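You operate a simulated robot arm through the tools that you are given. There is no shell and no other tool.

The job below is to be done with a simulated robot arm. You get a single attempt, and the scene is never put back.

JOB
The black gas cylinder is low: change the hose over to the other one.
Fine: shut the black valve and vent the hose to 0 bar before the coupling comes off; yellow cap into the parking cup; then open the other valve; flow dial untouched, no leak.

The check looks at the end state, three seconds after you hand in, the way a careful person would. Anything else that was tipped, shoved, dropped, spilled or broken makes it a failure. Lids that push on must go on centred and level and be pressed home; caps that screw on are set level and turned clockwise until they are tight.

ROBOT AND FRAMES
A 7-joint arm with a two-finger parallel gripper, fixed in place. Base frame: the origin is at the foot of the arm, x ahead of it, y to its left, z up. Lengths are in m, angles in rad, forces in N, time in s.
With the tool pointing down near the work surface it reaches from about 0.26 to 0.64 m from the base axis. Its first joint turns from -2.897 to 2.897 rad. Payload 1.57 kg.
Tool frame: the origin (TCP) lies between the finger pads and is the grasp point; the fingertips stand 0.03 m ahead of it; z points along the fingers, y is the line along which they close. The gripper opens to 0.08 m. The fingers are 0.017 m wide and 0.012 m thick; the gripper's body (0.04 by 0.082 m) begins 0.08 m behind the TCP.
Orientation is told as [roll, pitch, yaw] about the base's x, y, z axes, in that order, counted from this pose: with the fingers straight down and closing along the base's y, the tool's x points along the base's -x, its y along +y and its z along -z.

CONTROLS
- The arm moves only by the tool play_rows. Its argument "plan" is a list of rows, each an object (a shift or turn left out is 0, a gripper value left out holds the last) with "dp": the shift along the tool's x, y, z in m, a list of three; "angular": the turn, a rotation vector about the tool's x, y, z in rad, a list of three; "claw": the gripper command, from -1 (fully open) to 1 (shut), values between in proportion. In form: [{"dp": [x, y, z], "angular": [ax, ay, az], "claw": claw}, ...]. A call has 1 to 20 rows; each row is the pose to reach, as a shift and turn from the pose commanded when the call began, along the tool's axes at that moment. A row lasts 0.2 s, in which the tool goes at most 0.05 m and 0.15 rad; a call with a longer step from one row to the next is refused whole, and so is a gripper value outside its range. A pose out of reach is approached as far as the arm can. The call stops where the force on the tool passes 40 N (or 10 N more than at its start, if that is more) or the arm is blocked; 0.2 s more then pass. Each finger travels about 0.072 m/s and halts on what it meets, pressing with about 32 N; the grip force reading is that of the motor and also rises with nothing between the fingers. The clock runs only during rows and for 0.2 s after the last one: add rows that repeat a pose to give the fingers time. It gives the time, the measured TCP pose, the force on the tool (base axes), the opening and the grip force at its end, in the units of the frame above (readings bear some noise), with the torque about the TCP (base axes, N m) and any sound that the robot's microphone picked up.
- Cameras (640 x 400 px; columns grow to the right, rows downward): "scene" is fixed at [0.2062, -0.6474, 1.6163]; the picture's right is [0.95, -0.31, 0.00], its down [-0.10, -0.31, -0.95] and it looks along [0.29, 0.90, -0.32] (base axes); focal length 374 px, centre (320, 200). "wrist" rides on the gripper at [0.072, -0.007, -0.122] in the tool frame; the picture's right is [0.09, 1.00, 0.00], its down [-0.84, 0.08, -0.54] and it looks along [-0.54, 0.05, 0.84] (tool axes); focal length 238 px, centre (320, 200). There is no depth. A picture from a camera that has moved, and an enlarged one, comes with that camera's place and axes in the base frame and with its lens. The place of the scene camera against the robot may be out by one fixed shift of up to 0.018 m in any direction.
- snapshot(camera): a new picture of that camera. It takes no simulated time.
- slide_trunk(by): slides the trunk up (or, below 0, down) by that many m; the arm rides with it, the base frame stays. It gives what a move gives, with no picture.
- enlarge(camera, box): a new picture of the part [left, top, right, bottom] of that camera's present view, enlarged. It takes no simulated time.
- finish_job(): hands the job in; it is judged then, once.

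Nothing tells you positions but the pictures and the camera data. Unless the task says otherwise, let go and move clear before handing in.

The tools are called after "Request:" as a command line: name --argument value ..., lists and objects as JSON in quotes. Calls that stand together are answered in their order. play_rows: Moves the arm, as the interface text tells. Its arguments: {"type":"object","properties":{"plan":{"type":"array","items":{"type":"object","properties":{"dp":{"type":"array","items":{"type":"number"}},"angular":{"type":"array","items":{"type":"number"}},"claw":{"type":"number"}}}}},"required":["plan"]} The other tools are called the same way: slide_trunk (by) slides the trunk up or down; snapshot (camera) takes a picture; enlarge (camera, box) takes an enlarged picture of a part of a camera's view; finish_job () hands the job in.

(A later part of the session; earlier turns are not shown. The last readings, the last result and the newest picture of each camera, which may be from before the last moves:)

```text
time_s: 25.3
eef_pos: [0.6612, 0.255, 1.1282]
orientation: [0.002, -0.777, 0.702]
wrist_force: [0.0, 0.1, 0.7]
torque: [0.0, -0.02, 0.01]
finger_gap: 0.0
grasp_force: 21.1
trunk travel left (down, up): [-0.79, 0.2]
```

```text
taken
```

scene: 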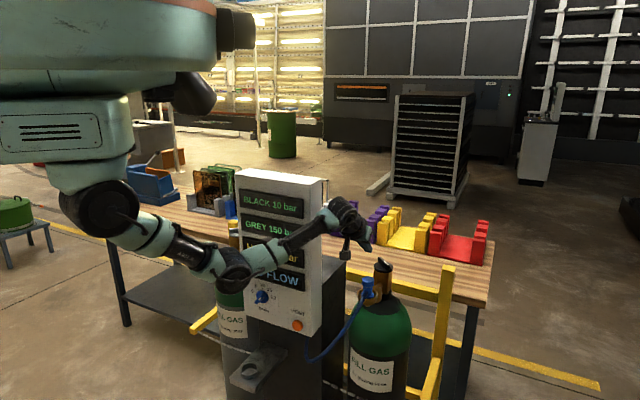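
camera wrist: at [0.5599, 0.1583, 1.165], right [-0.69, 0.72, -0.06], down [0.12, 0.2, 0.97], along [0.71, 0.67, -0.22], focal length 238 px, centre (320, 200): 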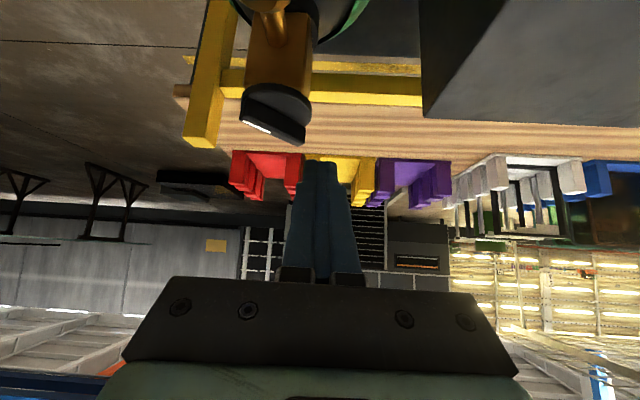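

Request:
enlarge --camera "wrist" --box '[200, 40, 360, 200]'

Request:
enlarge --camera "scene" --box '[320, 190, 420, 310]'

```text
2.50 times, centred on (280, 120) of wrist
camera zoom: at [0.5599, 0.1583, 1.165], right [-0.69, 0.72, -0.06], down [0.12, 0.2, 0.97], along [0.71, 0.67, -0.22], focal length 596 px, centre (420, 400)
```

zoom: 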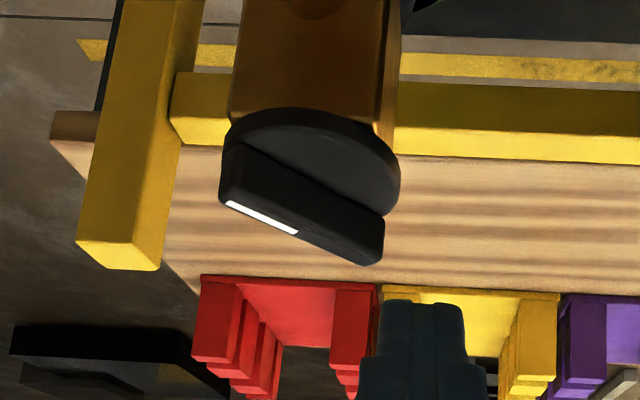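

```text
3.33 times, centred on (370, 250) of scene
camera zoom: at [0.2062, -0.6474, 1.6163], right [0.95, -0.31, 0.0], down [-0.1, -0.31, -0.95], along [0.29, 0.9, -0.32], focal length 1246 px, centre (153, 33)
```

zoom: 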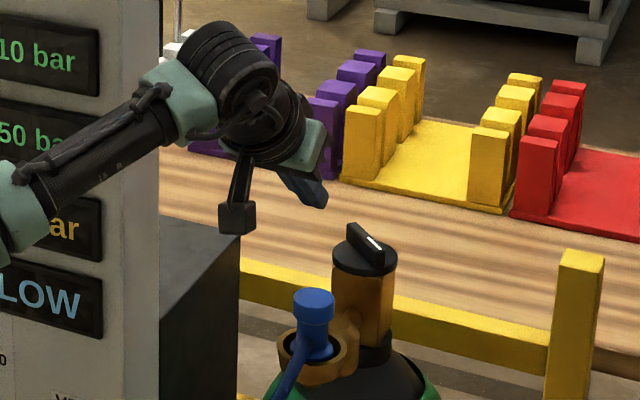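

Request:
play_rows --plan '[{"dp": [0.0096, 0.0002, 0.0222]}, {"dp": [0.0192, 0.0005, 0.0445]}, {"dp": [0.0192, 0.0005, 0.0445]}]'

Request:
enlarge --camera "wrist" --box '[200, 0, 400, 200]'

Request:
enlarge --camera "scene" --box '[320, 220, 420, 310]'

```text
time_s: 26.1
eef_pos: [0.673, 0.2652, 1.0838]
orientation: [0.001, -0.777, 0.703]
wrist_force: [0.7, 0.4, 0.1]
torque: [0.02, 0.01, -0.02]
finger_gap: 0.0001
grasp_force: 21.3
trunk travel left (down, up): [-0.79, 0.2]
```

```text
2.00 times, centred on (300, 100) of wrist
camera zoom: at [0.5731, 0.1702, 1.1198], right [-0.69, 0.72, -0.06], down [0.12, 0.2, 0.97], along [0.71, 0.67, -0.22], focal length 477 px, centre (360, 400)
```

zoom: 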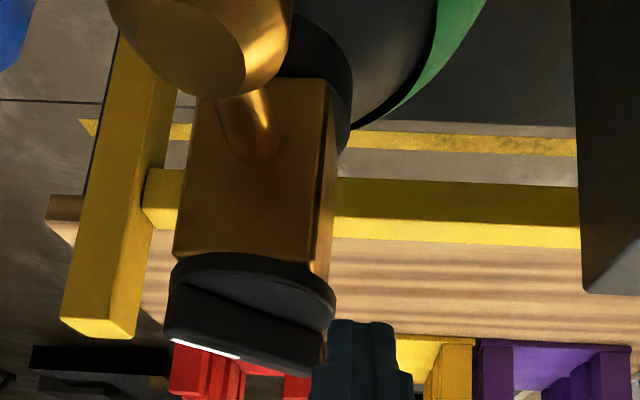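

```text
4.44 times, centred on (370, 265) of scene
camera zoom: at [0.2062, -0.6474, 1.6163], right [0.95, -0.31, 0.0], down [-0.1, -0.31, -0.95], along [0.29, 0.9, -0.32], focal length 1661 px, centre (98, -89)
```

zoom: 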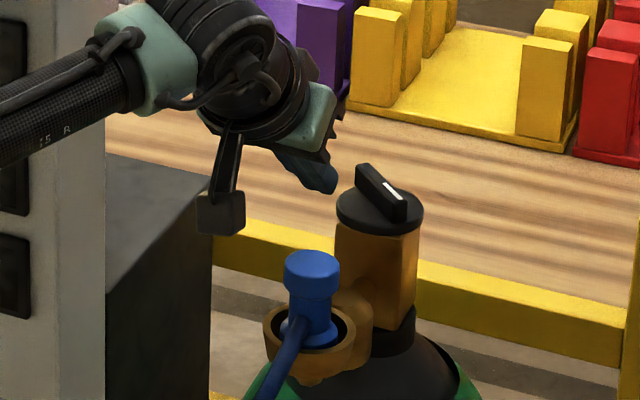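

Fingertip is beside the bar's left (+y) half. Pushing it outward along +x now.

Request:
play_rows --plan '[{"dp": [-0.003, -0.0035, 0.0029]}, {"dp": [-0.006, -0.007, 0.0058]}, {"dp": [-0.009, -0.0105, 0.0087]}, {"dp": [-0.012, -0.014, 0.0116]}, {"dp": [-0.015, -0.0178, 0.0147]}, {"dp": [-0.0177, -0.021, 0.0174]}, {"dp": [-0.0177, -0.021, 0.0174]}]'

Request:
enlarge --camera "wrist" --box '[200, 0, 400, 200]'

Request:
enlarge --camera "scene" --box '[320, 220, 420, 310]'

```text
time_s: 27.3
eef_pos: [0.6899, 0.2662, 1.0848]
orientation: [0.015, -0.765, 0.708]
wrist_force: [-29.9, -10.7, 15.8]
torque: [-0.02, 0.06, 0.0]
finger_gap: 0.0
grasp_force: 21.4
trunk travel left (down, up): [-0.79, 0.2]
stopped in row 5: the force on the tool passed its limit at 45 N (the readings are from after the stop); the commanded pose is now the measured one
```

```text
2.00 times, centred on (300, 100) of wrist
camera zoom: at [0.5907, 0.1696, 1.1219], right [-0.7, 0.71, -0.06], down [0.13, 0.2, 0.97], along [0.7, 0.68, -0.23], focal length 477 px, centre (360, 400)
```

zoom: 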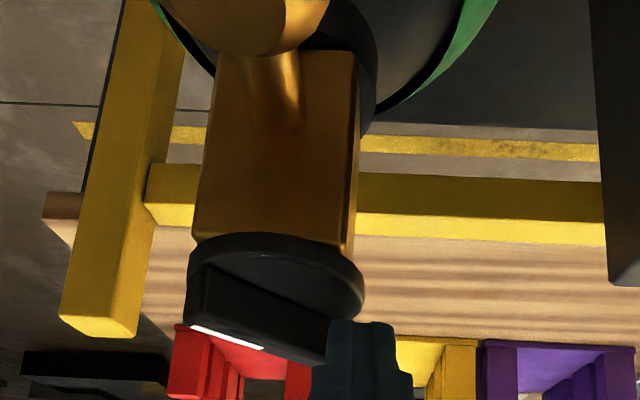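

```text
4.44 times, centred on (370, 265) of scene
camera zoom: at [0.2062, -0.6474, 1.6163], right [0.95, -0.31, 0.0], down [-0.1, -0.31, -0.95], along [0.29, 0.9, -0.32], focal length 1661 px, centre (98, -89)
```

zoom: 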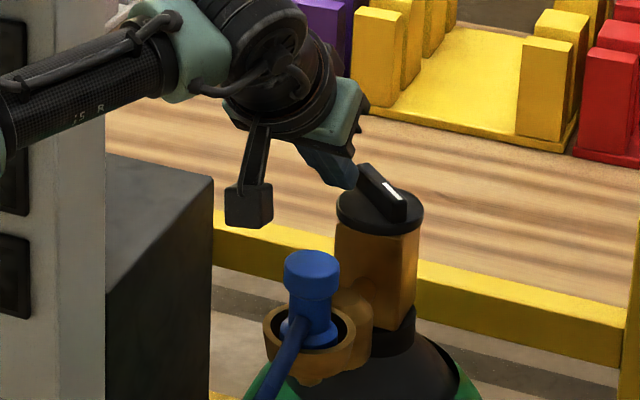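

The bar didn't turn with 45 N clockwise, suggesting a hard stop in that direction. Comparing: the shut grey marker points +x while the open black marker points -y, so a quarter turn the other way may be closing; I'll back off and test the other half of the bar with a gentle push.

Request:
play_rows --plan '[{"dp": [0.0072, 0, -0.007], "angular": [0.008, -0.006, 0]}, {"dp": [0.0144, 0, -0.0139], "angular": [0.015, -0.012, 0]}, {"dp": [0.022, -0.011, -0.02], "angular": [0.015, -0.012, 0]}, {"dp": [0.0291, -0.0221, -0.0266], "angular": [0.015, -0.012, 0]}, {"dp": [0.0291, -0.0221, -0.0266], "angular": [0.015, -0.012, 0]}]'

Request:
enlarge --camera "wrist" --box '[200, 0, 400, 200]'

Request:
enlarge --camera "scene" --box '[320, 220, 420, 310]'

```text
time_s: 28.5
eef_pos: [0.6783, 0.2254, 1.0755]
orientation: [-0.003, -0.77, 0.703]
wrist_force: [-0.1, -0.3, 0.2]
torque: [0.02, 0.0, 0.0]
finger_gap: 0.0002
grasp_force: 21.1
trunk travel left (down, up): [-0.79, 0.2]
```

```text
2.00 times, centred on (300, 100) of wrist
camera zoom: at [0.5784, 0.1302, 1.114], right [-0.69, 0.72, -0.07], down [0.12, 0.2, 0.97], along [0.71, 0.67, -0.23], focal length 477 px, centre (360, 400)
```

zoom: 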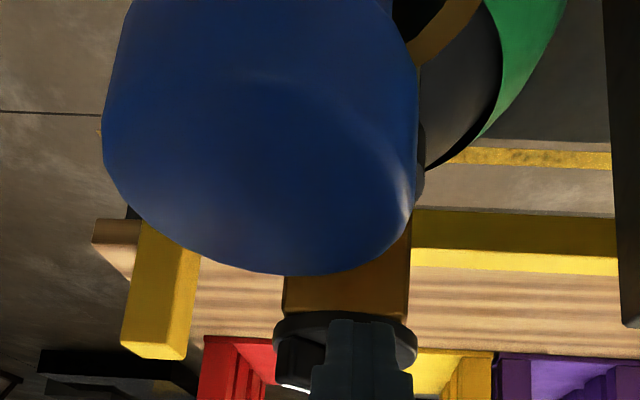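

```text
4.44 times, centred on (370, 265) of scene
camera zoom: at [0.2062, -0.6474, 1.6163], right [0.95, -0.31, 0.0], down [-0.1, -0.31, -0.95], along [0.29, 0.9, -0.32], focal length 1661 px, centre (98, -89)
```

zoom: 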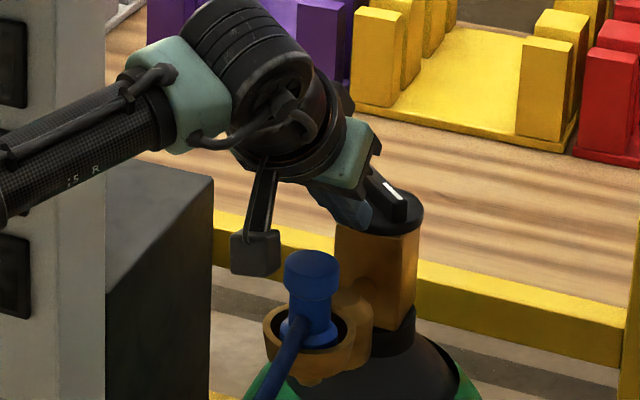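

Request:
play_rows --plan '[{"dp": [-0.0059, 0, -0.0061]}, {"dp": [-0.0085, -0.003, -0.0036]}, {"dp": [-0.0111, -0.006, -0.0011]}, {"dp": [-0.0136, -0.009, 0.0014]}, {"dp": [-0.0162, -0.012, 0.0038]}, {"dp": [-0.0188, -0.015, 0.0063]}, {"dp": [-0.0213, -0.0181, 0.0088]}]'

Request:
enlarge --camera "wrist" --box '[200, 0, 400, 200]'

Request:
enlarge --camera "scene" --box '[320, 220, 420, 310]'

```text
time_s: 30.1
eef_pos: [0.7074, 0.223, 1.0888]
orientation: [-0.005, -0.775, 0.703]
wrist_force: [-0.5, -1.1, 0.7]
torque: [-0.02, 0.0, -0.02]
finger_gap: 0.0
grasp_force: 21.6
trunk travel left (down, up): [-0.79, 0.2]
```

```text
2.00 times, centred on (300, 100) of wrist
camera zoom: at [0.6075, 0.1294, 1.1239], right [-0.69, 0.72, -0.07], down [0.11, 0.2, 0.97], along [0.71, 0.67, -0.22], focal length 477 px, centre (360, 400)
```

zoom: 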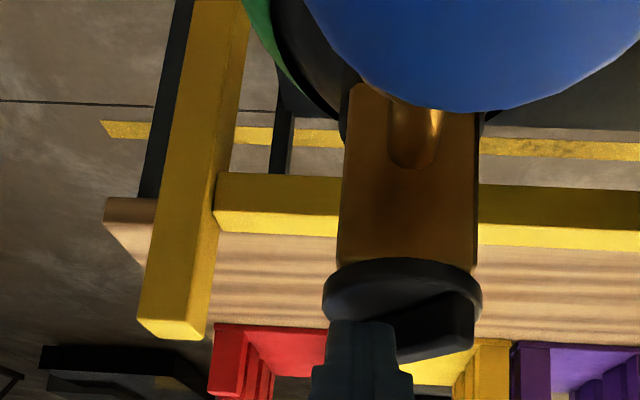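

```text
4.44 times, centred on (370, 265) of scene
camera zoom: at [0.2062, -0.6474, 1.6163], right [0.95, -0.31, 0.0], down [-0.1, -0.31, -0.95], along [0.29, 0.9, -0.32], focal length 1661 px, centre (98, -89)
```

zoom: 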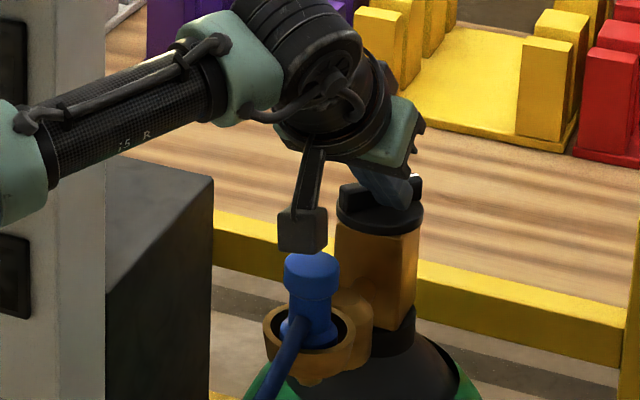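

It turned freely counter-clockwise (≈40° so far) with almost no force, so I'll continue that way to its stop, pushing along the tool's outward direction.

Request:
play_rows --plan '[{"dp": [-0.0026, 0, 0.0026]}, {"dp": [-0.0052, 0, 0.0051]}, {"dp": [-0.0079, 0, 0.0077]}, {"dp": [-0.0105, 0, 0.0103]}, {"dp": [-0.0131, 0, 0.0128]}, {"dp": [-0.0157, 0, 0.0154]}, {"dp": [-0.0157, 0, 0.0154]}]'

Request:
enlarge --camera "wrist" --box '[200, 0, 400, 200]'

Request:
enlarge --camera "scene" --box '[320, 220, 420, 310]'

Request:
enlarge --camera "scene" --box '[230, 180, 330, 340]'

```text
time_s: 31.0
eef_pos: [0.7151, 0.2251, 1.0883]
orientation: [-0.006, -0.768, 0.697]
wrist_force: [-12.4, -12.8, 12.1]
torque: [0.04, 0.08, 0.14]
finger_gap: 0.0
grasp_force: 20.9
trunk travel left (down, up): [-0.79, 0.2]
stopped in row 4: the force on the tool passed its limit at 43 N (the readings are from after the stop); the commanded pose is now the measured one
```

```text
2.00 times, centred on (300, 100) of wrist
camera zoom: at [0.6142, 0.1311, 1.1255], right [-0.69, 0.72, -0.07], down [0.12, 0.21, 0.97], along [0.72, 0.66, -0.23], focal length 477 px, centre (360, 400)
```

zoom: 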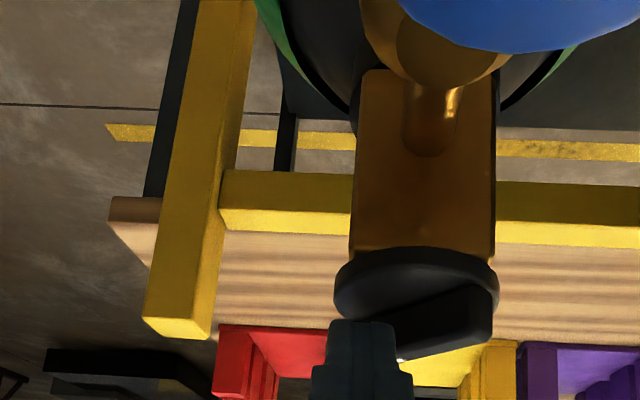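

```text
4.44 times, centred on (370, 265) of scene
camera zoom: at [0.2062, -0.6474, 1.6163], right [0.95, -0.31, 0.0], down [-0.1, -0.31, -0.95], along [0.29, 0.9, -0.32], focal length 1661 px, centre (98, -89)
```

zoom: 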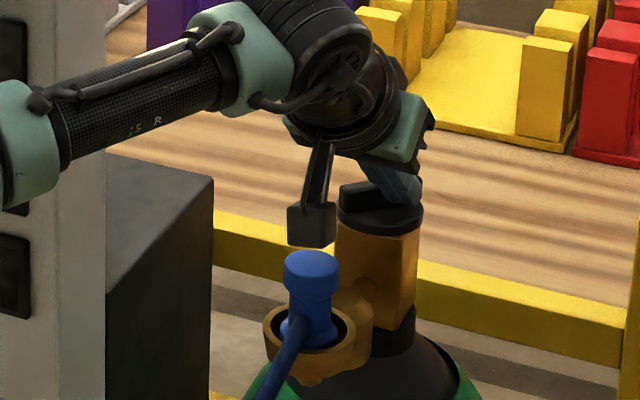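

```text
2.50 times, centred on (280, 260) of scene
camera zoom: at [0.2062, -0.6474, 1.6163], right [0.95, -0.31, 0.0], down [-0.1, -0.31, -0.95], along [0.29, 0.9, -0.32], focal length 934 px, centre (420, 50)
```

zoom: 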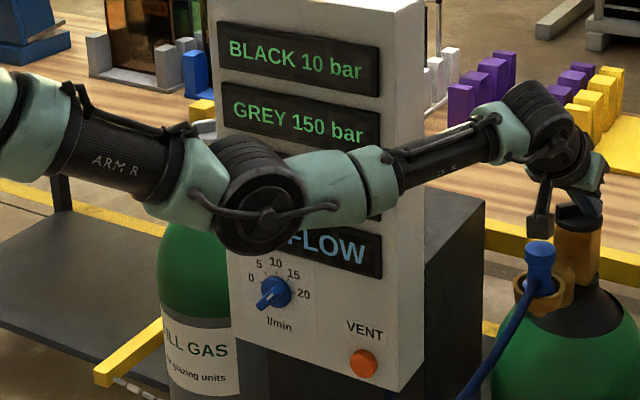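

It hit resistance; I'll back off and inspect the knob angle.

Request:
play_rows --plan '[{"dp": [0.0, 0, -0.01]}, {"dp": [0.0, 0, -0.03]}, {"dp": [0, 0, -0.06]}, {"dp": [0, 0, -0.09]}, {"dp": [0, 0, -0.09]}]'

Request:
enlarge --camera "wrist" --box '[200, 0, 400, 200]'

Request:
enlarge --camera "scene" --box '[320, 220, 420, 310]'

```text
time_s: 32.2
eef_pos: [0.6689, 0.1891, 1.1493]
orientation: [-0.002, -0.762, 0.701]
wrist_force: [-0.5, -0.3, -0.8]
torque: [0.03, -0.02, 0.01]
finger_gap: 0.0001
grasp_force: 21.2
trunk travel left (down, up): [-0.79, 0.2]
```

```text
2.00 times, centred on (300, 100) of wrist
camera zoom: at [0.5673, 0.0942, 1.1865], right [-0.69, 0.72, -0.06], down [0.13, 0.21, 0.97], along [0.71, 0.66, -0.23], focal length 477 px, centre (360, 400)
```

zoom: 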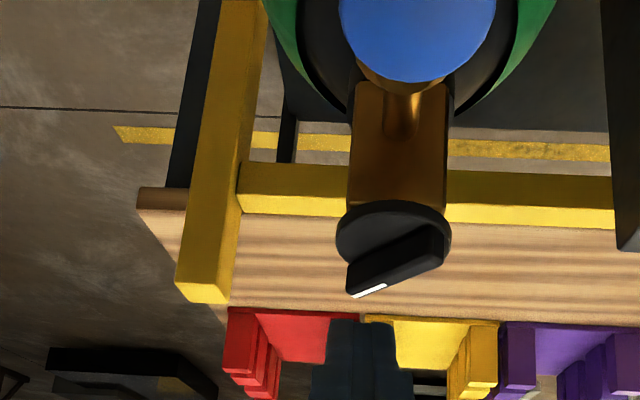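

```text
4.44 times, centred on (370, 265) of scene
camera zoom: at [0.2062, -0.6474, 1.6163], right [0.95, -0.31, 0.0], down [-0.1, -0.31, -0.95], along [0.29, 0.9, -0.32], focal length 1661 px, centre (98, -89)
```

zoom: 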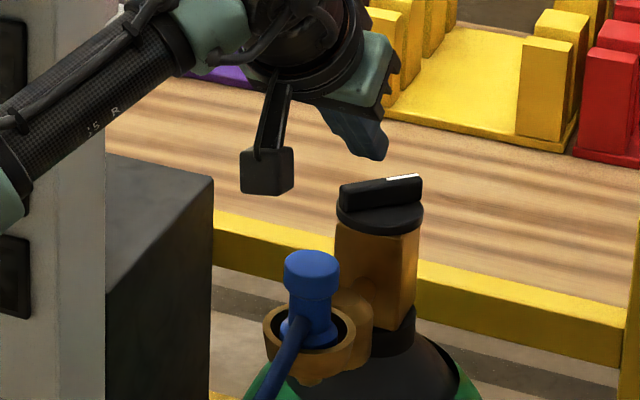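

The black marker now points +x, exactly like the shut grey valve, and it hit a firm stop – a quarter-turn valve, now shut (the vent will confirm it). Next: back out around the panel's corner and go in front of the VENT button.

Request:
play_rows --plan '[{"dp": [0.0251, 0.0026, -0.027]}, {"dp": [0.0503, 0.0051, -0.0541]}, {"dp": [0.0754, 0.0077, -0.0811]}, {"dp": [0.1006, 0.0102, -0.1082]}, {"dp": [0.1257, 0.0128, -0.1352]}, {"dp": [0.1415, 0.0473, -0.1337], "angular": [-0.012, 0, -0.012]}, {"dp": [0.1573, 0.0817, -0.1322], "angular": [-0.024, -0.003, -0.024]}, {"dp": [0.1731, 0.1162, -0.1307], "angular": [-0.036, -0.006, -0.036]}, {"dp": [0.189, 0.1506, -0.1292], "angular": [-0.048, -0.009, -0.048]}, {"dp": [0.2048, 0.1851, -0.1277], "angular": [-0.058, -0.01, -0.061]}, {"dp": [0.2048, 0.1851, -0.1277], "angular": [-0.058, -0.01, -0.061]}]'

Request:
snapshot --camera "wrist"

Request:
snapshot --camera "scene"

```text
time_s: 34.6
eef_pos: [0.3683, 0.1791, 1.0993]
orientation: [-0.004, -0.774, 0.782]
wrist_force: [0.2, 0.1, -0.9]
torque: [-0.03, -0.03, -0.02]
finger_gap: 0.0001
grasp_force: 21.4
trunk travel left (down, up): [-0.79, 0.2]
```

```text
taken
camera wrist: at [0.2758, 0.076, 1.1352], right [-0.75, 0.66, -0.07], down [0.1, 0.21, 0.97], along [0.66, 0.72, -0.22], focal length 238 px, centre (320, 200)
```

wrist: 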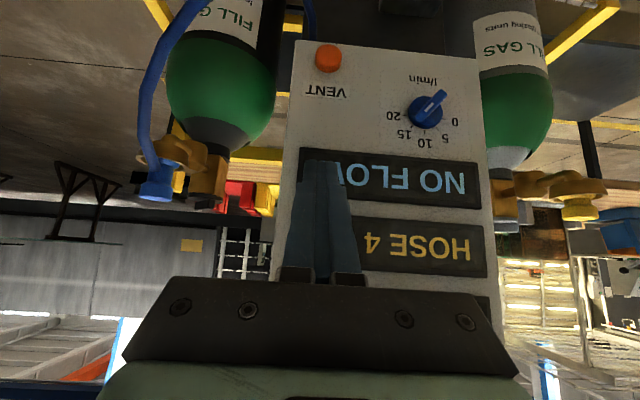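

```text
taken
```

scene: 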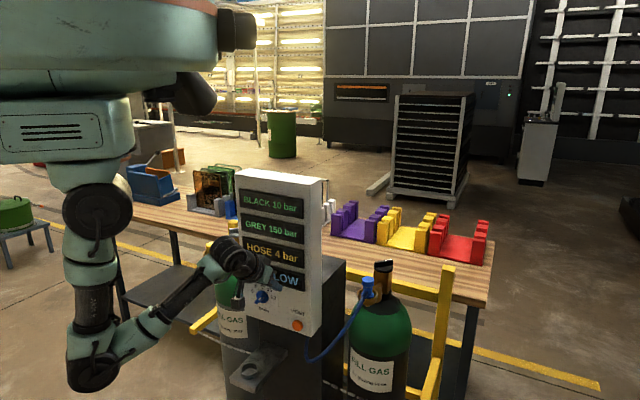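

The vent sits at ≈(0.455, 0.268, 0.88), and I'm laterally aligned with it. Descending to button height, still 9 cm in front of the panel.

Request:
play_rows --plan '[{"dp": [0.0286, 0, 0.0292]}, {"dp": [0.0571, 0, 0.0584]}, {"dp": [0.0857, 0, 0.0877]}, {"dp": [0.1142, 0, 0.1169]}, {"dp": [0.1428, 0, 0.1461]}, {"dp": [0.1428, 0, 0.1461]}]'

Request:
snapshot --camera "wrist"

Request:
snapshot --camera "scene"

```text
time_s: 36.0
eef_pos: [0.3682, 0.1787, 0.8937]
orientation: [-0.005, -0.775, 0.784]
wrist_force: [0.5, 0.6, 0.1]
torque: [0.0, 0.03, -0.03]
finger_gap: 0.0001
grasp_force: 21.3
trunk travel left (down, up): [-0.79, 0.2]
```

```text
taken
camera wrist: at [0.2766, 0.0755, 0.9304], right [-0.75, 0.66, -0.07], down [0.1, 0.21, 0.97], along [0.66, 0.72, -0.22], focal length 238 px, centre (320, 200)
```

wrist: 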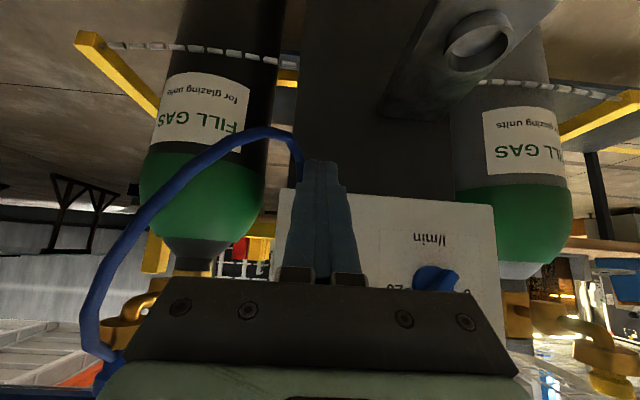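

```text
taken
```

scene: 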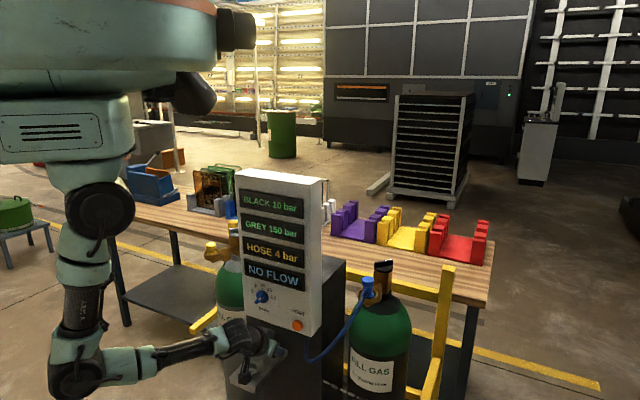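

Request:
play_rows --plan '[{"dp": [-0.0178, 0, 0.0104]}, {"dp": [-0.0356, 0, 0.0279]}, {"dp": [-0.0535, 0, 0.0454]}, {"dp": [-0.0578, 0, 0.0496]}, {"dp": [-0.0578, 0, 0.0496]}]'

Request:
enlarge --camera "scene" --box '[225, 170, 345, 390]'

Request:
snapshot --camera "wrist"

```text
time_s: 37.2
eef_pos: [0.4235, 0.2318, 0.8991]
orientation: [-0.004, -0.773, 0.786]
wrist_force: [0.2, 0.3, 0.3]
torque: [-0.03, -0.03, 0.03]
finger_gap: 0.0
grasp_force: 21.7
trunk travel left (down, up): [-0.79, 0.2]
```

```text
1.82 times, centred on (285, 280) of scene
camera zoom: at [0.2062, -0.6474, 1.6163], right [0.95, -0.31, 0.0], down [-0.1, -0.31, -0.95], along [0.29, 0.9, -0.32], focal length 679 px, centre (384, 54)
```

zoom: 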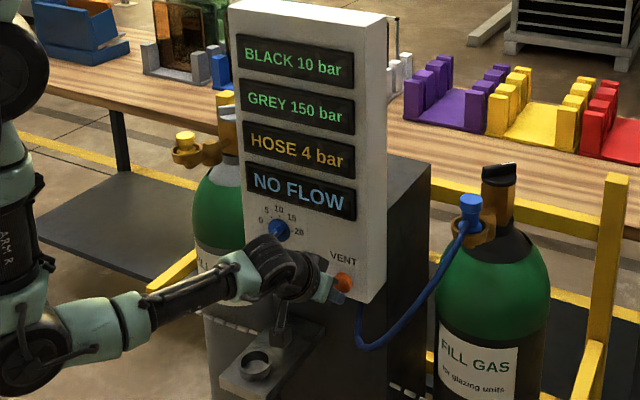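

```text
taken
camera wrist: at [0.3304, 0.1295, 0.936], right [-0.75, 0.66, -0.07], down [0.1, 0.21, 0.97], along [0.66, 0.72, -0.22], focal length 238 px, centre (320, 200)
```

wrist: 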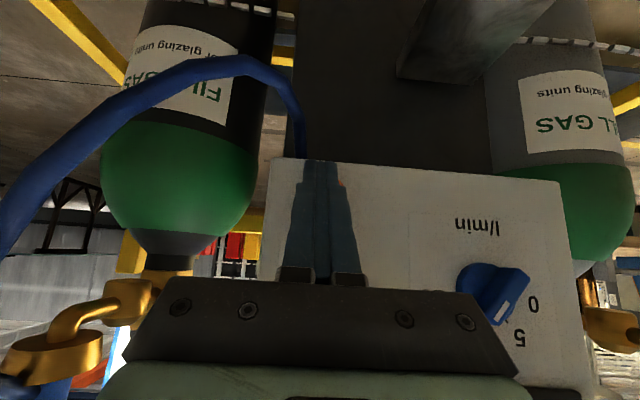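

Aligned with the button. Pressing slowly and watching the force.

Request:
play_rows --plan '[{"dp": [-0.0029, 0.001, 0.0028]}, {"dp": [-0.0057, 0.002, 0.0056]}, {"dp": [-0.0086, 0.003, 0.0084]}, {"dp": [-0.0107, 0.003, 0.0105]}, {"dp": [-0.0129, 0.003, 0.0126]}, {"dp": [-0.015, 0.003, 0.0147]}, {"dp": [-0.0165, 0.003, 0.016]}]'

Request:
enlarge --camera "scene" --box '[225, 170, 345, 390]'

```text
time_s: 38.8
eef_pos: [0.4337, 0.2472, 0.8988]
orientation: [-0.003, -0.771, 0.779]
wrist_force: [-21.3, -25.0, 6.8]
torque: [-0.28, 0.18, -0.1]
finger_gap: 0.0
grasp_force: 21.2
trunk travel left (down, up): [-0.79, 0.2]
heard: click
```

```text
1.82 times, centred on (285, 280) of scene
camera zoom: at [0.2062, -0.6474, 1.6163], right [0.95, -0.31, 0.0], down [-0.1, -0.31, -0.95], along [0.29, 0.9, -0.32], focal length 679 px, centre (384, 54)
```

zoom: 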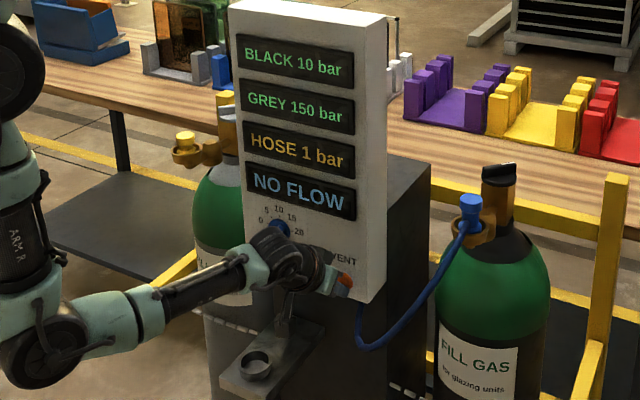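

Click heard and HOSE is falling (1 bar). Holding the button.

Request:
play_rows --plan '[{"dp": [0, 0, 0]}, {"dp": [0, 0, 0]}, {"dp": [0, 0, 0]}, {"dp": [0, 0, 0]}, {"dp": [0, 0, 0]}, {"dp": [0, 0, 0]}, {"dp": [0, 0, 0]}, {"dp": [0, 0, 0]}]'

Request:
enlarge --camera "scene" --box '[225, 170, 345, 390]'

```text
time_s: 40.6
eef_pos: [0.4343, 0.2452, 0.8987]
orientation: [0.0, -0.77, 0.782]
wrist_force: [-19.9, -28.9, 0.8]
torque: [-0.46, 0.29, -0.18]
finger_gap: 0.0
grasp_force: 21.1
trunk travel left (down, up): [-0.79, 0.2]
```

```text
1.82 times, centred on (285, 280) of scene
camera zoom: at [0.2062, -0.6474, 1.6163], right [0.95, -0.31, 0.0], down [-0.1, -0.31, -0.95], along [0.29, 0.9, -0.32], focal length 679 px, centre (384, 54)
```

zoom: 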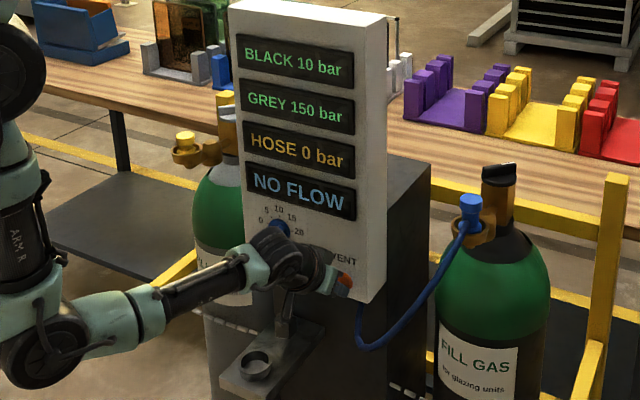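

HOSE is at 0 bar and BLACK stays at 10. Releasing the button and confirming it stays at 0.

Request:
play_rows --plan '[{"dp": [0.0143, 0, -0.0139]}, {"dp": [0.0358, 0, -0.0348]}, {"dp": [0.0645, 0, -0.0626]}, {"dp": [0.0645, 0, -0.0626]}, {"dp": [0.0645, 0, -0.0626]}, {"dp": [0.0645, 0, -0.0626]}]'

Request:
enlarge --camera "scene" --box '[225, 170, 345, 390]'

```text
time_s: 42.0
eef_pos: [0.3741, 0.1876, 0.8989]
orientation: [-0.005, -0.775, 0.784]
wrist_force: [0.5, 0.4, 0.5]
torque: [-0.03, 0.0, -0.01]
finger_gap: 0.0
grasp_force: 20.8
trunk travel left (down, up): [-0.79, 0.2]
```

```text
1.82 times, centred on (285, 280) of scene
camera zoom: at [0.2062, -0.6474, 1.6163], right [0.95, -0.31, 0.0], down [-0.1, -0.31, -0.95], along [0.29, 0.9, -0.32], focal length 679 px, centre (384, 54)
```

zoom: 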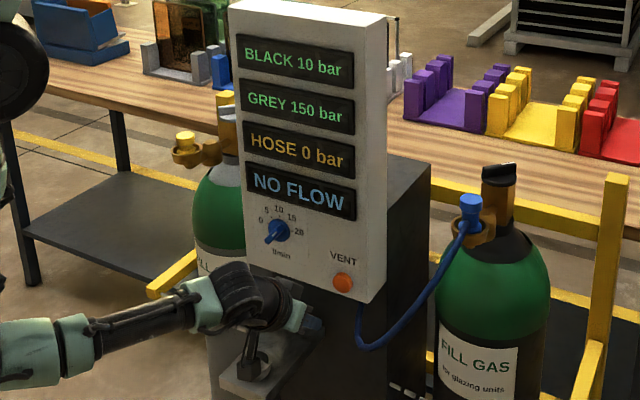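

HOSE holds at 0 bar, so the black valve is shut. Now to the yellow cap: rise in front of the panel, then swing to tool-down on the grey side.

Request:
play_rows --plan '[{"dp": [-0.03, 0, -0.0306]}, {"dp": [-0.06, 0, -0.0612]}, {"dp": [-0.09, 0, -0.0919]}, {"dp": [-0.12, 0, -0.1225]}, {"dp": [-0.15, 0, -0.1531]}, {"dp": [-0.175, 0, -0.1786]}, {"dp": [-0.175, 0, -0.1786]}]'

Request:
snapshot --camera "scene"

```text
time_s: 43.6
eef_pos: [0.3717, 0.1864, 1.1495]
orientation: [-0.003, -0.776, 0.784]
wrist_force: [0.5, 0.2, 0.3]
torque: [-0.01, 0.01, 0.0]
finger_gap: 0.0
grasp_force: 21.3
trunk travel left (down, up): [-0.79, 0.2]
```

```text
taken
```

scene: 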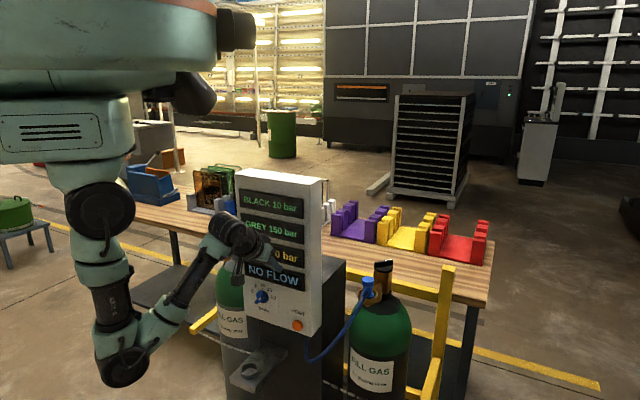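

Request:
play_rows --plan '[{"dp": [-0.0022, 0.035, -0.002], "angular": [0, 0.111, 0]}, {"dp": [-0.0043, 0.07, -0.004], "angular": [0, 0.222, 0]}, {"dp": [-0.0065, 0.105, -0.006], "angular": [0, 0.333, 0]}, {"dp": [-0.0086, 0.14, -0.008], "angular": [0, 0.444, 0]}, {"dp": [-0.0108, 0.175, -0.01], "angular": [0, 0.555, 0]}, {"dp": [-0.013, 0.21, -0.012], "angular": [0, 0.666, 0]}, {"dp": [-0.0151, 0.2441, -0.0139], "angular": [0, 0.776, 0]}, {"dp": [-0.0151, 0.2441, -0.0139], "angular": [0, 0.776, 0]}]'

Request:
snapshot --camera "wrist"

Request:
snapshot --camera "scene"

```text
time_s: 45.6
eef_pos: [0.1505, 0.349, 1.1296]
orientation: [0.122, 0.168, 0.799]
wrist_force: [0.2, 0.9, 0.6]
torque: [-0.03, 0.02, 0.01]
finger_gap: 0.0
grasp_force: 21.5
out of reach, approached as far as the arm can: row 3, 4, 5, 6, 7
trunk travel left (down, up): [-0.79, 0.2]
stopped in row 8: the arm was blocked; the commanded pose is now the measured one
```

```text
taken
camera wrist: at [0.1307, 0.2956, 1.259], right [-0.76, 0.64, 0.14], down [0.63, 0.66, 0.4], along [0.17, 0.39, -0.91], focal length 238 px, centre (320, 200)
```

wrist: 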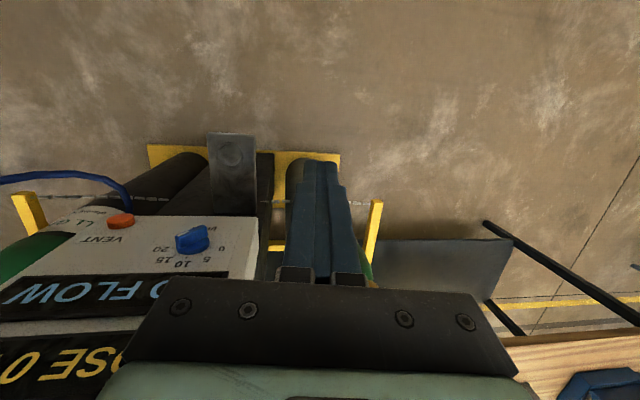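

```text
taken
```

scene: 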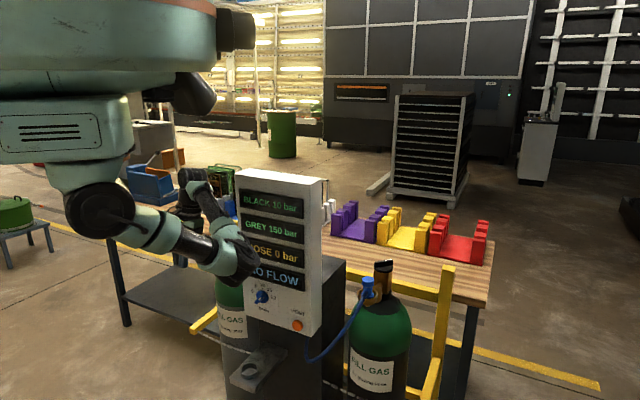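

The arm folded awkwardly (too high relative to the trunk). Raising the trunk to free it.

Request:
slide_trunk --by 0.2

Request:
snapshot --camera "scene"

```text
time_s: 47.8
eef_pos: [0.1518, 0.3484, 1.3279]
orientation: [0.123, 0.169, 0.795]
wrist_force: [0.3, 0.4, -0.5]
torque: [-0.02, 0.03, 0.02]
finger_gap: 0.0003
grasp_force: 20.7
trunk travel left (down, up): [-0.99, 0.0]
```

```text
taken
```

scene: 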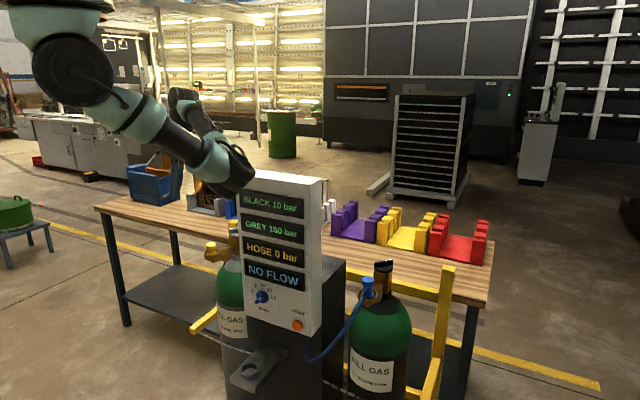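

Request:
play_rows --plan '[{"dp": [-0.022, -0.0024, 0.0236], "angular": [0.031, -0.042, 0]}, {"dp": [-0.044, -0.0048, 0.0471], "angular": [0.062, -0.085, 0]}, {"dp": [-0.066, -0.0071, 0.0707], "angular": [0.092, -0.127, 0.005]}, {"dp": [-0.0879, -0.0095, 0.0942], "angular": [0.123, -0.169, 0.01]}, {"dp": [-0.0879, -0.0095, 0.0942], "angular": [0.123, -0.169, 0.01]}]'

Request:
snapshot --camera "scene"

Request:
snapshot --camera "wrist"

```text
time_s: 49.0
eef_pos: [0.2, 0.4014, 1.2193]
orientation: [-0.004, 0.0, 0.777]
wrist_force: [0.9, 0.2, 0.7]
torque: [0.01, -0.01, 0.0]
finger_gap: 0.0001
grasp_force: 21.5
trunk travel left (down, up): [-0.99, 0.0]
```

```text
taken
```

scene: 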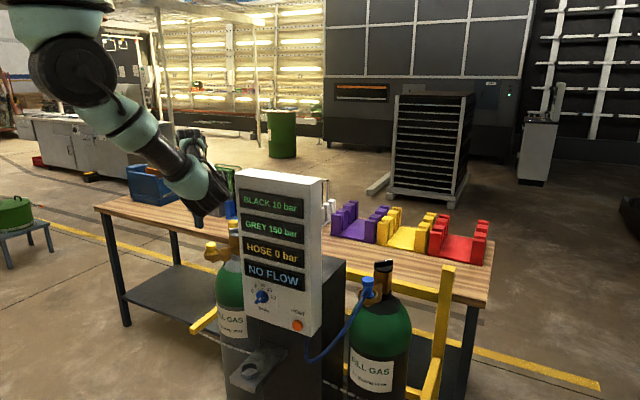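

```text
taken
camera wrist: at [0.1526, 0.3452, 1.3406], right [-0.76, 0.65, 0.0], down [0.54, 0.64, 0.54], along [0.35, 0.41, -0.84], focal length 238 px, centre (320, 200)
```

wrist: 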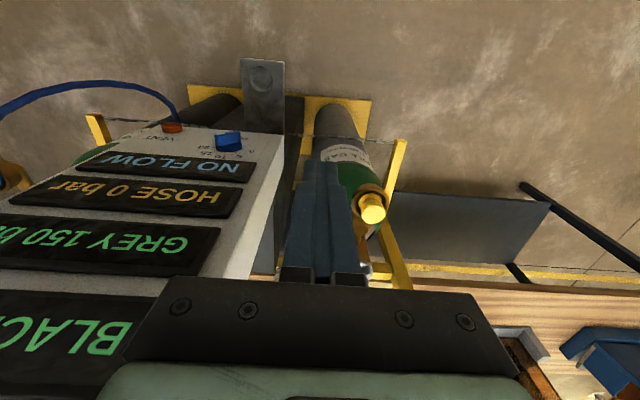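

Request:
enlarge --camera "wrist" --box '[330, 160, 410, 290]'

Request:
enlarge --camera "scene" --box '[190, 220, 250, 290]'

```text
3.08 times, centred on (370, 225) of wrist
camera zoom: at [0.1526, 0.3452, 1.3406], right [-0.76, 0.65, 0.0], down [0.54, 0.64, 0.54], along [0.35, 0.41, -0.84], focal length 733 px, centre (166, 123)
```

zoom: 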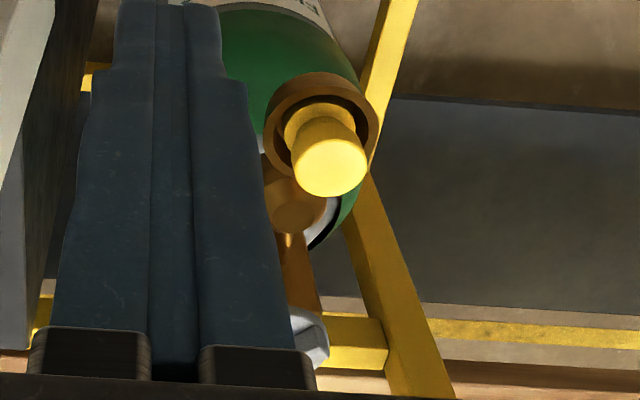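

```text
5.71 times, centred on (220, 255) of scene
camera zoom: at [0.2062, -0.6474, 1.6163], right [0.95, -0.31, 0.0], down [-0.1, -0.31, -0.95], along [0.29, 0.9, -0.32], focal length 2135 px, centre (891, -114)
```

zoom: 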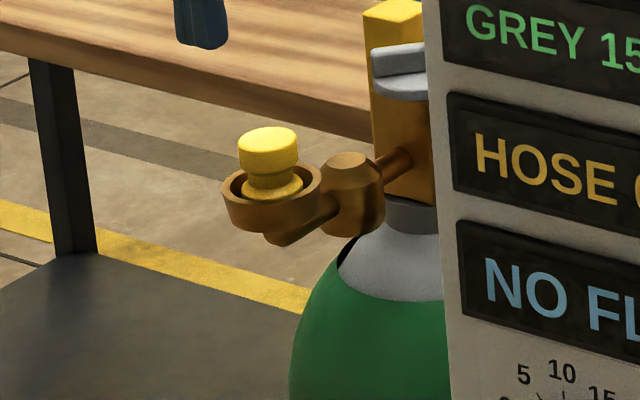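

Cap top is at ≈(0.225, 0.546, 1.067), 35 mm wide. I'll hover above it with the fingers open, then lower the trunk a bit for reach.

Request:
play_rows --plan '[{"dp": [-0.03, 0.0214, -0.01], "angular": [0, 0, -0.004], "claw": -1}, {"dp": [-0.06, 0.0428, -0.02], "angular": [0, 0, -0.008]}, {"dp": [-0.09, 0.0642, -0.03], "angular": [0, 0, -0.008]}, {"dp": [-0.1192, 0.0856, -0.03], "angular": [0, 0, -0.008]}, {"dp": [-0.1192, 0.0856, -0.03], "angular": [0, 0, -0.008]}]'

Request:
slide_trunk --by -0.1

Request:
snapshot --camera "wrist"

Request:
snapshot --camera "scene"

```text
time_s: 50.2
eef_pos: [0.2247, 0.5473, 1.2496]
orientation: [0.0, -0.001, 0.785]
wrist_force: [-0.6, -1.0, -0.4]
torque: [0.02, -0.01, 0.04]
finger_gap: 0.0798
grasp_force: 0.1
trunk travel left (down, up): [-0.99, 0.0]
```

```text
time_s: 51.5
eef_pos: [0.2257, 0.5462, 1.1486]
orientation: [-0.003, 0.002, 0.785]
wrist_force: [0.8, 0.1, 0.4]
torque: [-0.05, 0.0, 0.02]
finger_gap: 0.0803
grasp_force: 0.0
trunk travel left (down, up): [-0.89, 0.1]
```

```text
taken
camera wrist: at [0.1789, 0.4899, 1.2704], right [-0.77, 0.64, 0.0], down [0.54, 0.65, 0.54], along [0.35, 0.41, -0.84], focal length 238 px, centre (320, 200)
```

wrist: 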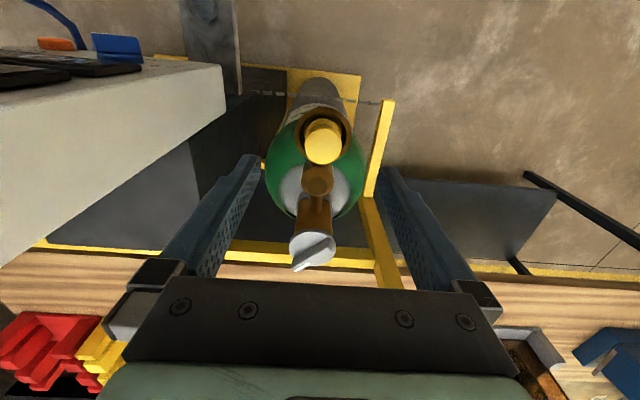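

```text
taken
```

scene: 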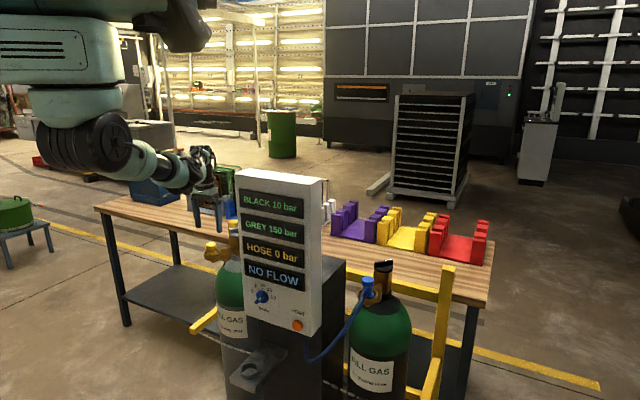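

Request:
enlarge --camera "wrist" --box '[270, 90, 380, 200]'

Request:
enlarge --camera "wrist" --box '[260, 190, 380, 290]'

```text
3.64 times, centred on (325, 145) of wrist
camera zoom: at [0.1789, 0.4899, 1.2704], right [-0.77, 0.64, 0.0], down [0.54, 0.65, 0.54], along [0.35, 0.41, -0.84], focal length 867 px, centre (302, 400)
```

zoom: 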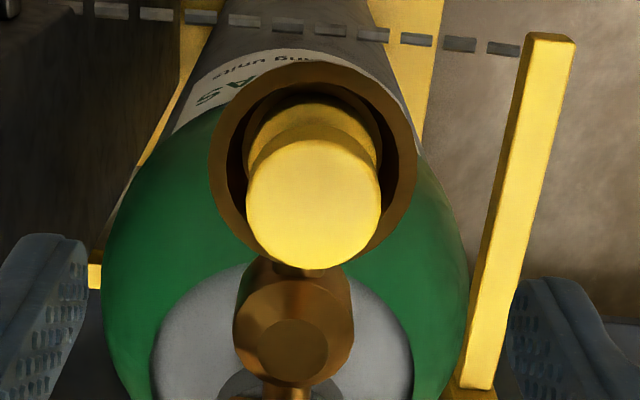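

```text
4.00 times, centred on (320, 240) of wrist
camera zoom: at [0.1789, 0.4899, 1.2704], right [-0.77, 0.64, 0.0], down [0.54, 0.65, 0.54], along [0.35, 0.41, -0.84], focal length 953 px, centre (320, 40)
```

zoom: 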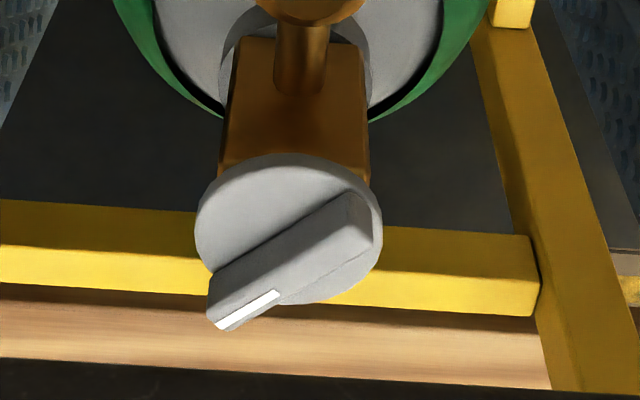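

Refined: cap top centre ≈(0.2255, 0.550, 1.062), cup rim z≈1.030. Descending around the head.

Request:
play_rows --plan '[{"dp": [-0.0014, 0.0014, 0.025], "claw": -1}, {"dp": [-0.0027, 0.0027, 0.05]}, {"dp": [-0.0027, 0.0027, 0.07]}, {"dp": [-0.0027, 0.0027, 0.0816]}, {"dp": [-0.0027, 0.0027, 0.0816]}]'

Request:
enlarge --camera "wrist" --box '[220, 60, 420, 260]'

Request:
enlarge --camera "scene" --box '[190, 200, 250, 280]'

```text
time_s: 52.7
eef_pos: [0.2197, 0.5398, 1.0734]
orientation: [-0.001, -0.001, 0.787]
wrist_force: [0.5, -0.2, 0.2]
torque: [0.0, 0.0, 0.01]
finger_gap: 0.08
grasp_force: 0.1
out of reach, approached as far as the arm can: row 2, 3, 4, 5
trunk travel left (down, up): [-0.89, 0.1]
```

```text
2.00 times, centred on (320, 160) of wrist
camera zoom: at [0.173, 0.4828, 1.1949], right [-0.77, 0.64, 0.0], down [0.54, 0.65, 0.54], along [0.35, 0.42, -0.84], focal length 477 px, centre (320, 280)
```

zoom: 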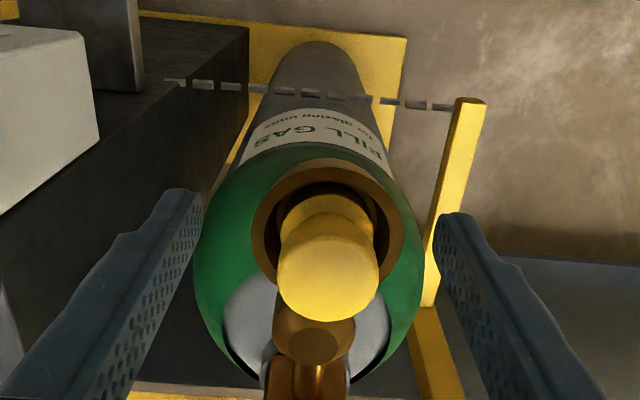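

```text
5.00 times, centred on (220, 240) of scene
camera zoom: at [0.2062, -0.6474, 1.6163], right [0.95, -0.31, 0.0], down [-0.1, -0.31, -0.95], along [0.29, 0.9, -0.32], focal length 1868 px, centre (820, 0)
```

zoom: 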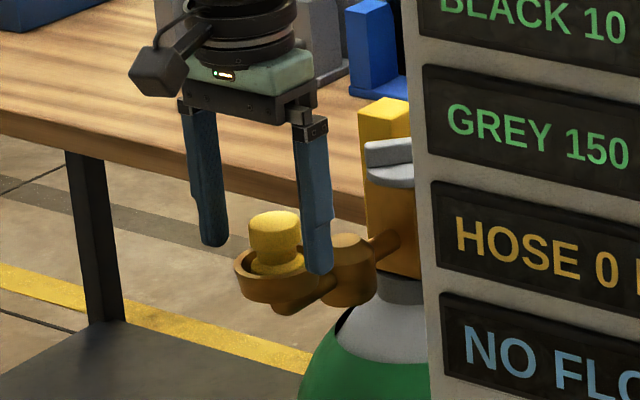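

Reach runs out slightly at this trunk height. I'll rise, lower the trunk by the same amount, and retry.

Request:
play_rows --plan '[{"dp": [0, 0, -0.04]}, {"dp": [0, 0, -0.08]}, {"dp": [0, 0, -0.12]}, {"dp": [0, 0, -0.14]}, {"dp": [0, 0, -0.14]}]'

Request:
slide_trunk --by -0.12

```text
time_s: 53.9
eef_pos: [0.2191, 0.5392, 1.2149]
orientation: [-0.002, 0.004, 0.784]
wrist_force: [0.7, 0.1, 0.1]
torque: [0.03, -0.01, 0.0]
finger_gap: 0.0799
grasp_force: 0.1
trunk travel left (down, up): [-0.89, 0.1]
```

```text
time_s: 55.4
eef_pos: [0.2186, 0.5398, 1.0939]
orientation: [-0.004, 0.002, 0.784]
wrist_force: [-0.1, 0.7, -0.4]
torque: [0.0, 0.01, 0.02]
finger_gap: 0.0801
grasp_force: 0.0
trunk travel left (down, up): [-0.77, 0.22]
```

Request:
play_rows --plan '[{"dp": [-0.0121, 0.0023, 0.005]}, {"dp": [-0.0121, 0.0023, 0.017]}, {"dp": [-0.0121, 0.0023, 0.0269]}, {"dp": [-0.0121, 0.0023, 0.0269]}]'

Request:
enlarge --camera "wrist" --box '[220, 60, 420, 260]'

Request:
enlarge --camera "scene" --box '[190, 200, 250, 280]'

```text
time_s: 56.4
eef_pos: [0.2251, 0.5489, 1.0661]
orientation: [-0.004, 0.003, 0.784]
wrist_force: [0.7, -0.6, -0.5]
torque: [0.02, 0.0, -0.04]
finger_gap: 0.08
grasp_force: 0.1
trunk travel left (down, up): [-0.77, 0.22]
```

```text
2.00 times, centred on (320, 160) of wrist
camera zoom: at [0.1795, 0.4933, 1.1884], right [-0.77, 0.64, 0.0], down [0.54, 0.65, 0.54], along [0.35, 0.41, -0.84], focal length 477 px, centre (320, 280)
```

zoom: 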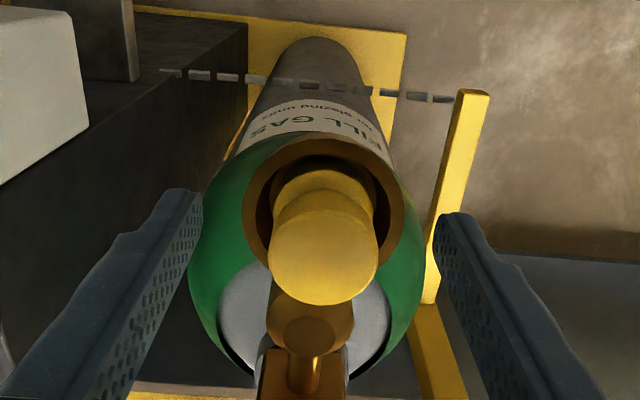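

```text
5.00 times, centred on (220, 240) of scene
camera zoom: at [0.2062, -0.6474, 1.6163], right [0.95, -0.31, 0.0], down [-0.1, -0.31, -0.95], along [0.29, 0.9, -0.32], focal length 1868 px, centre (820, 0)
```

zoom: 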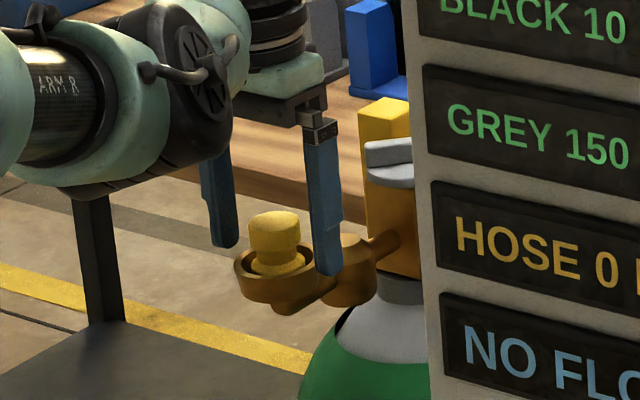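

Aligned within a millimetre. Closing on the cap.

Request:
play_rows --plan '[{"claw": 0.0}, {"claw": 0.4}, {"claw": 1}, {"claw": 1}, {"claw": 1}]'

Request:
enlarge --camera "wrist" --box '[220, 60, 420, 260]'

```text
time_s: 57.6
eef_pos: [0.2265, 0.5511, 1.066]
orientation: [-0.004, 0.002, 0.784]
wrist_force: [-0.6, -0.2, -0.1]
torque: [0.01, 0.03, -0.02]
finger_gap: 0.0329
grasp_force: 32.0
trunk travel left (down, up): [-0.77, 0.22]
```

```text
2.00 times, centred on (320, 160) of wrist
camera zoom: at [0.1795, 0.4933, 1.1885], right [-0.77, 0.64, 0.0], down [0.54, 0.65, 0.54], along [0.35, 0.41, -0.84], focal length 477 px, centre (320, 280)
```

zoom: 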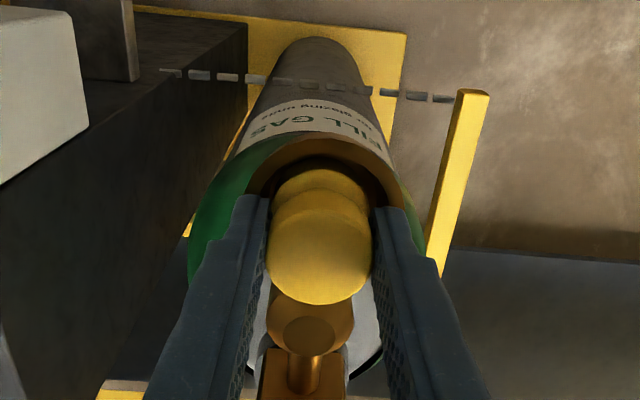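

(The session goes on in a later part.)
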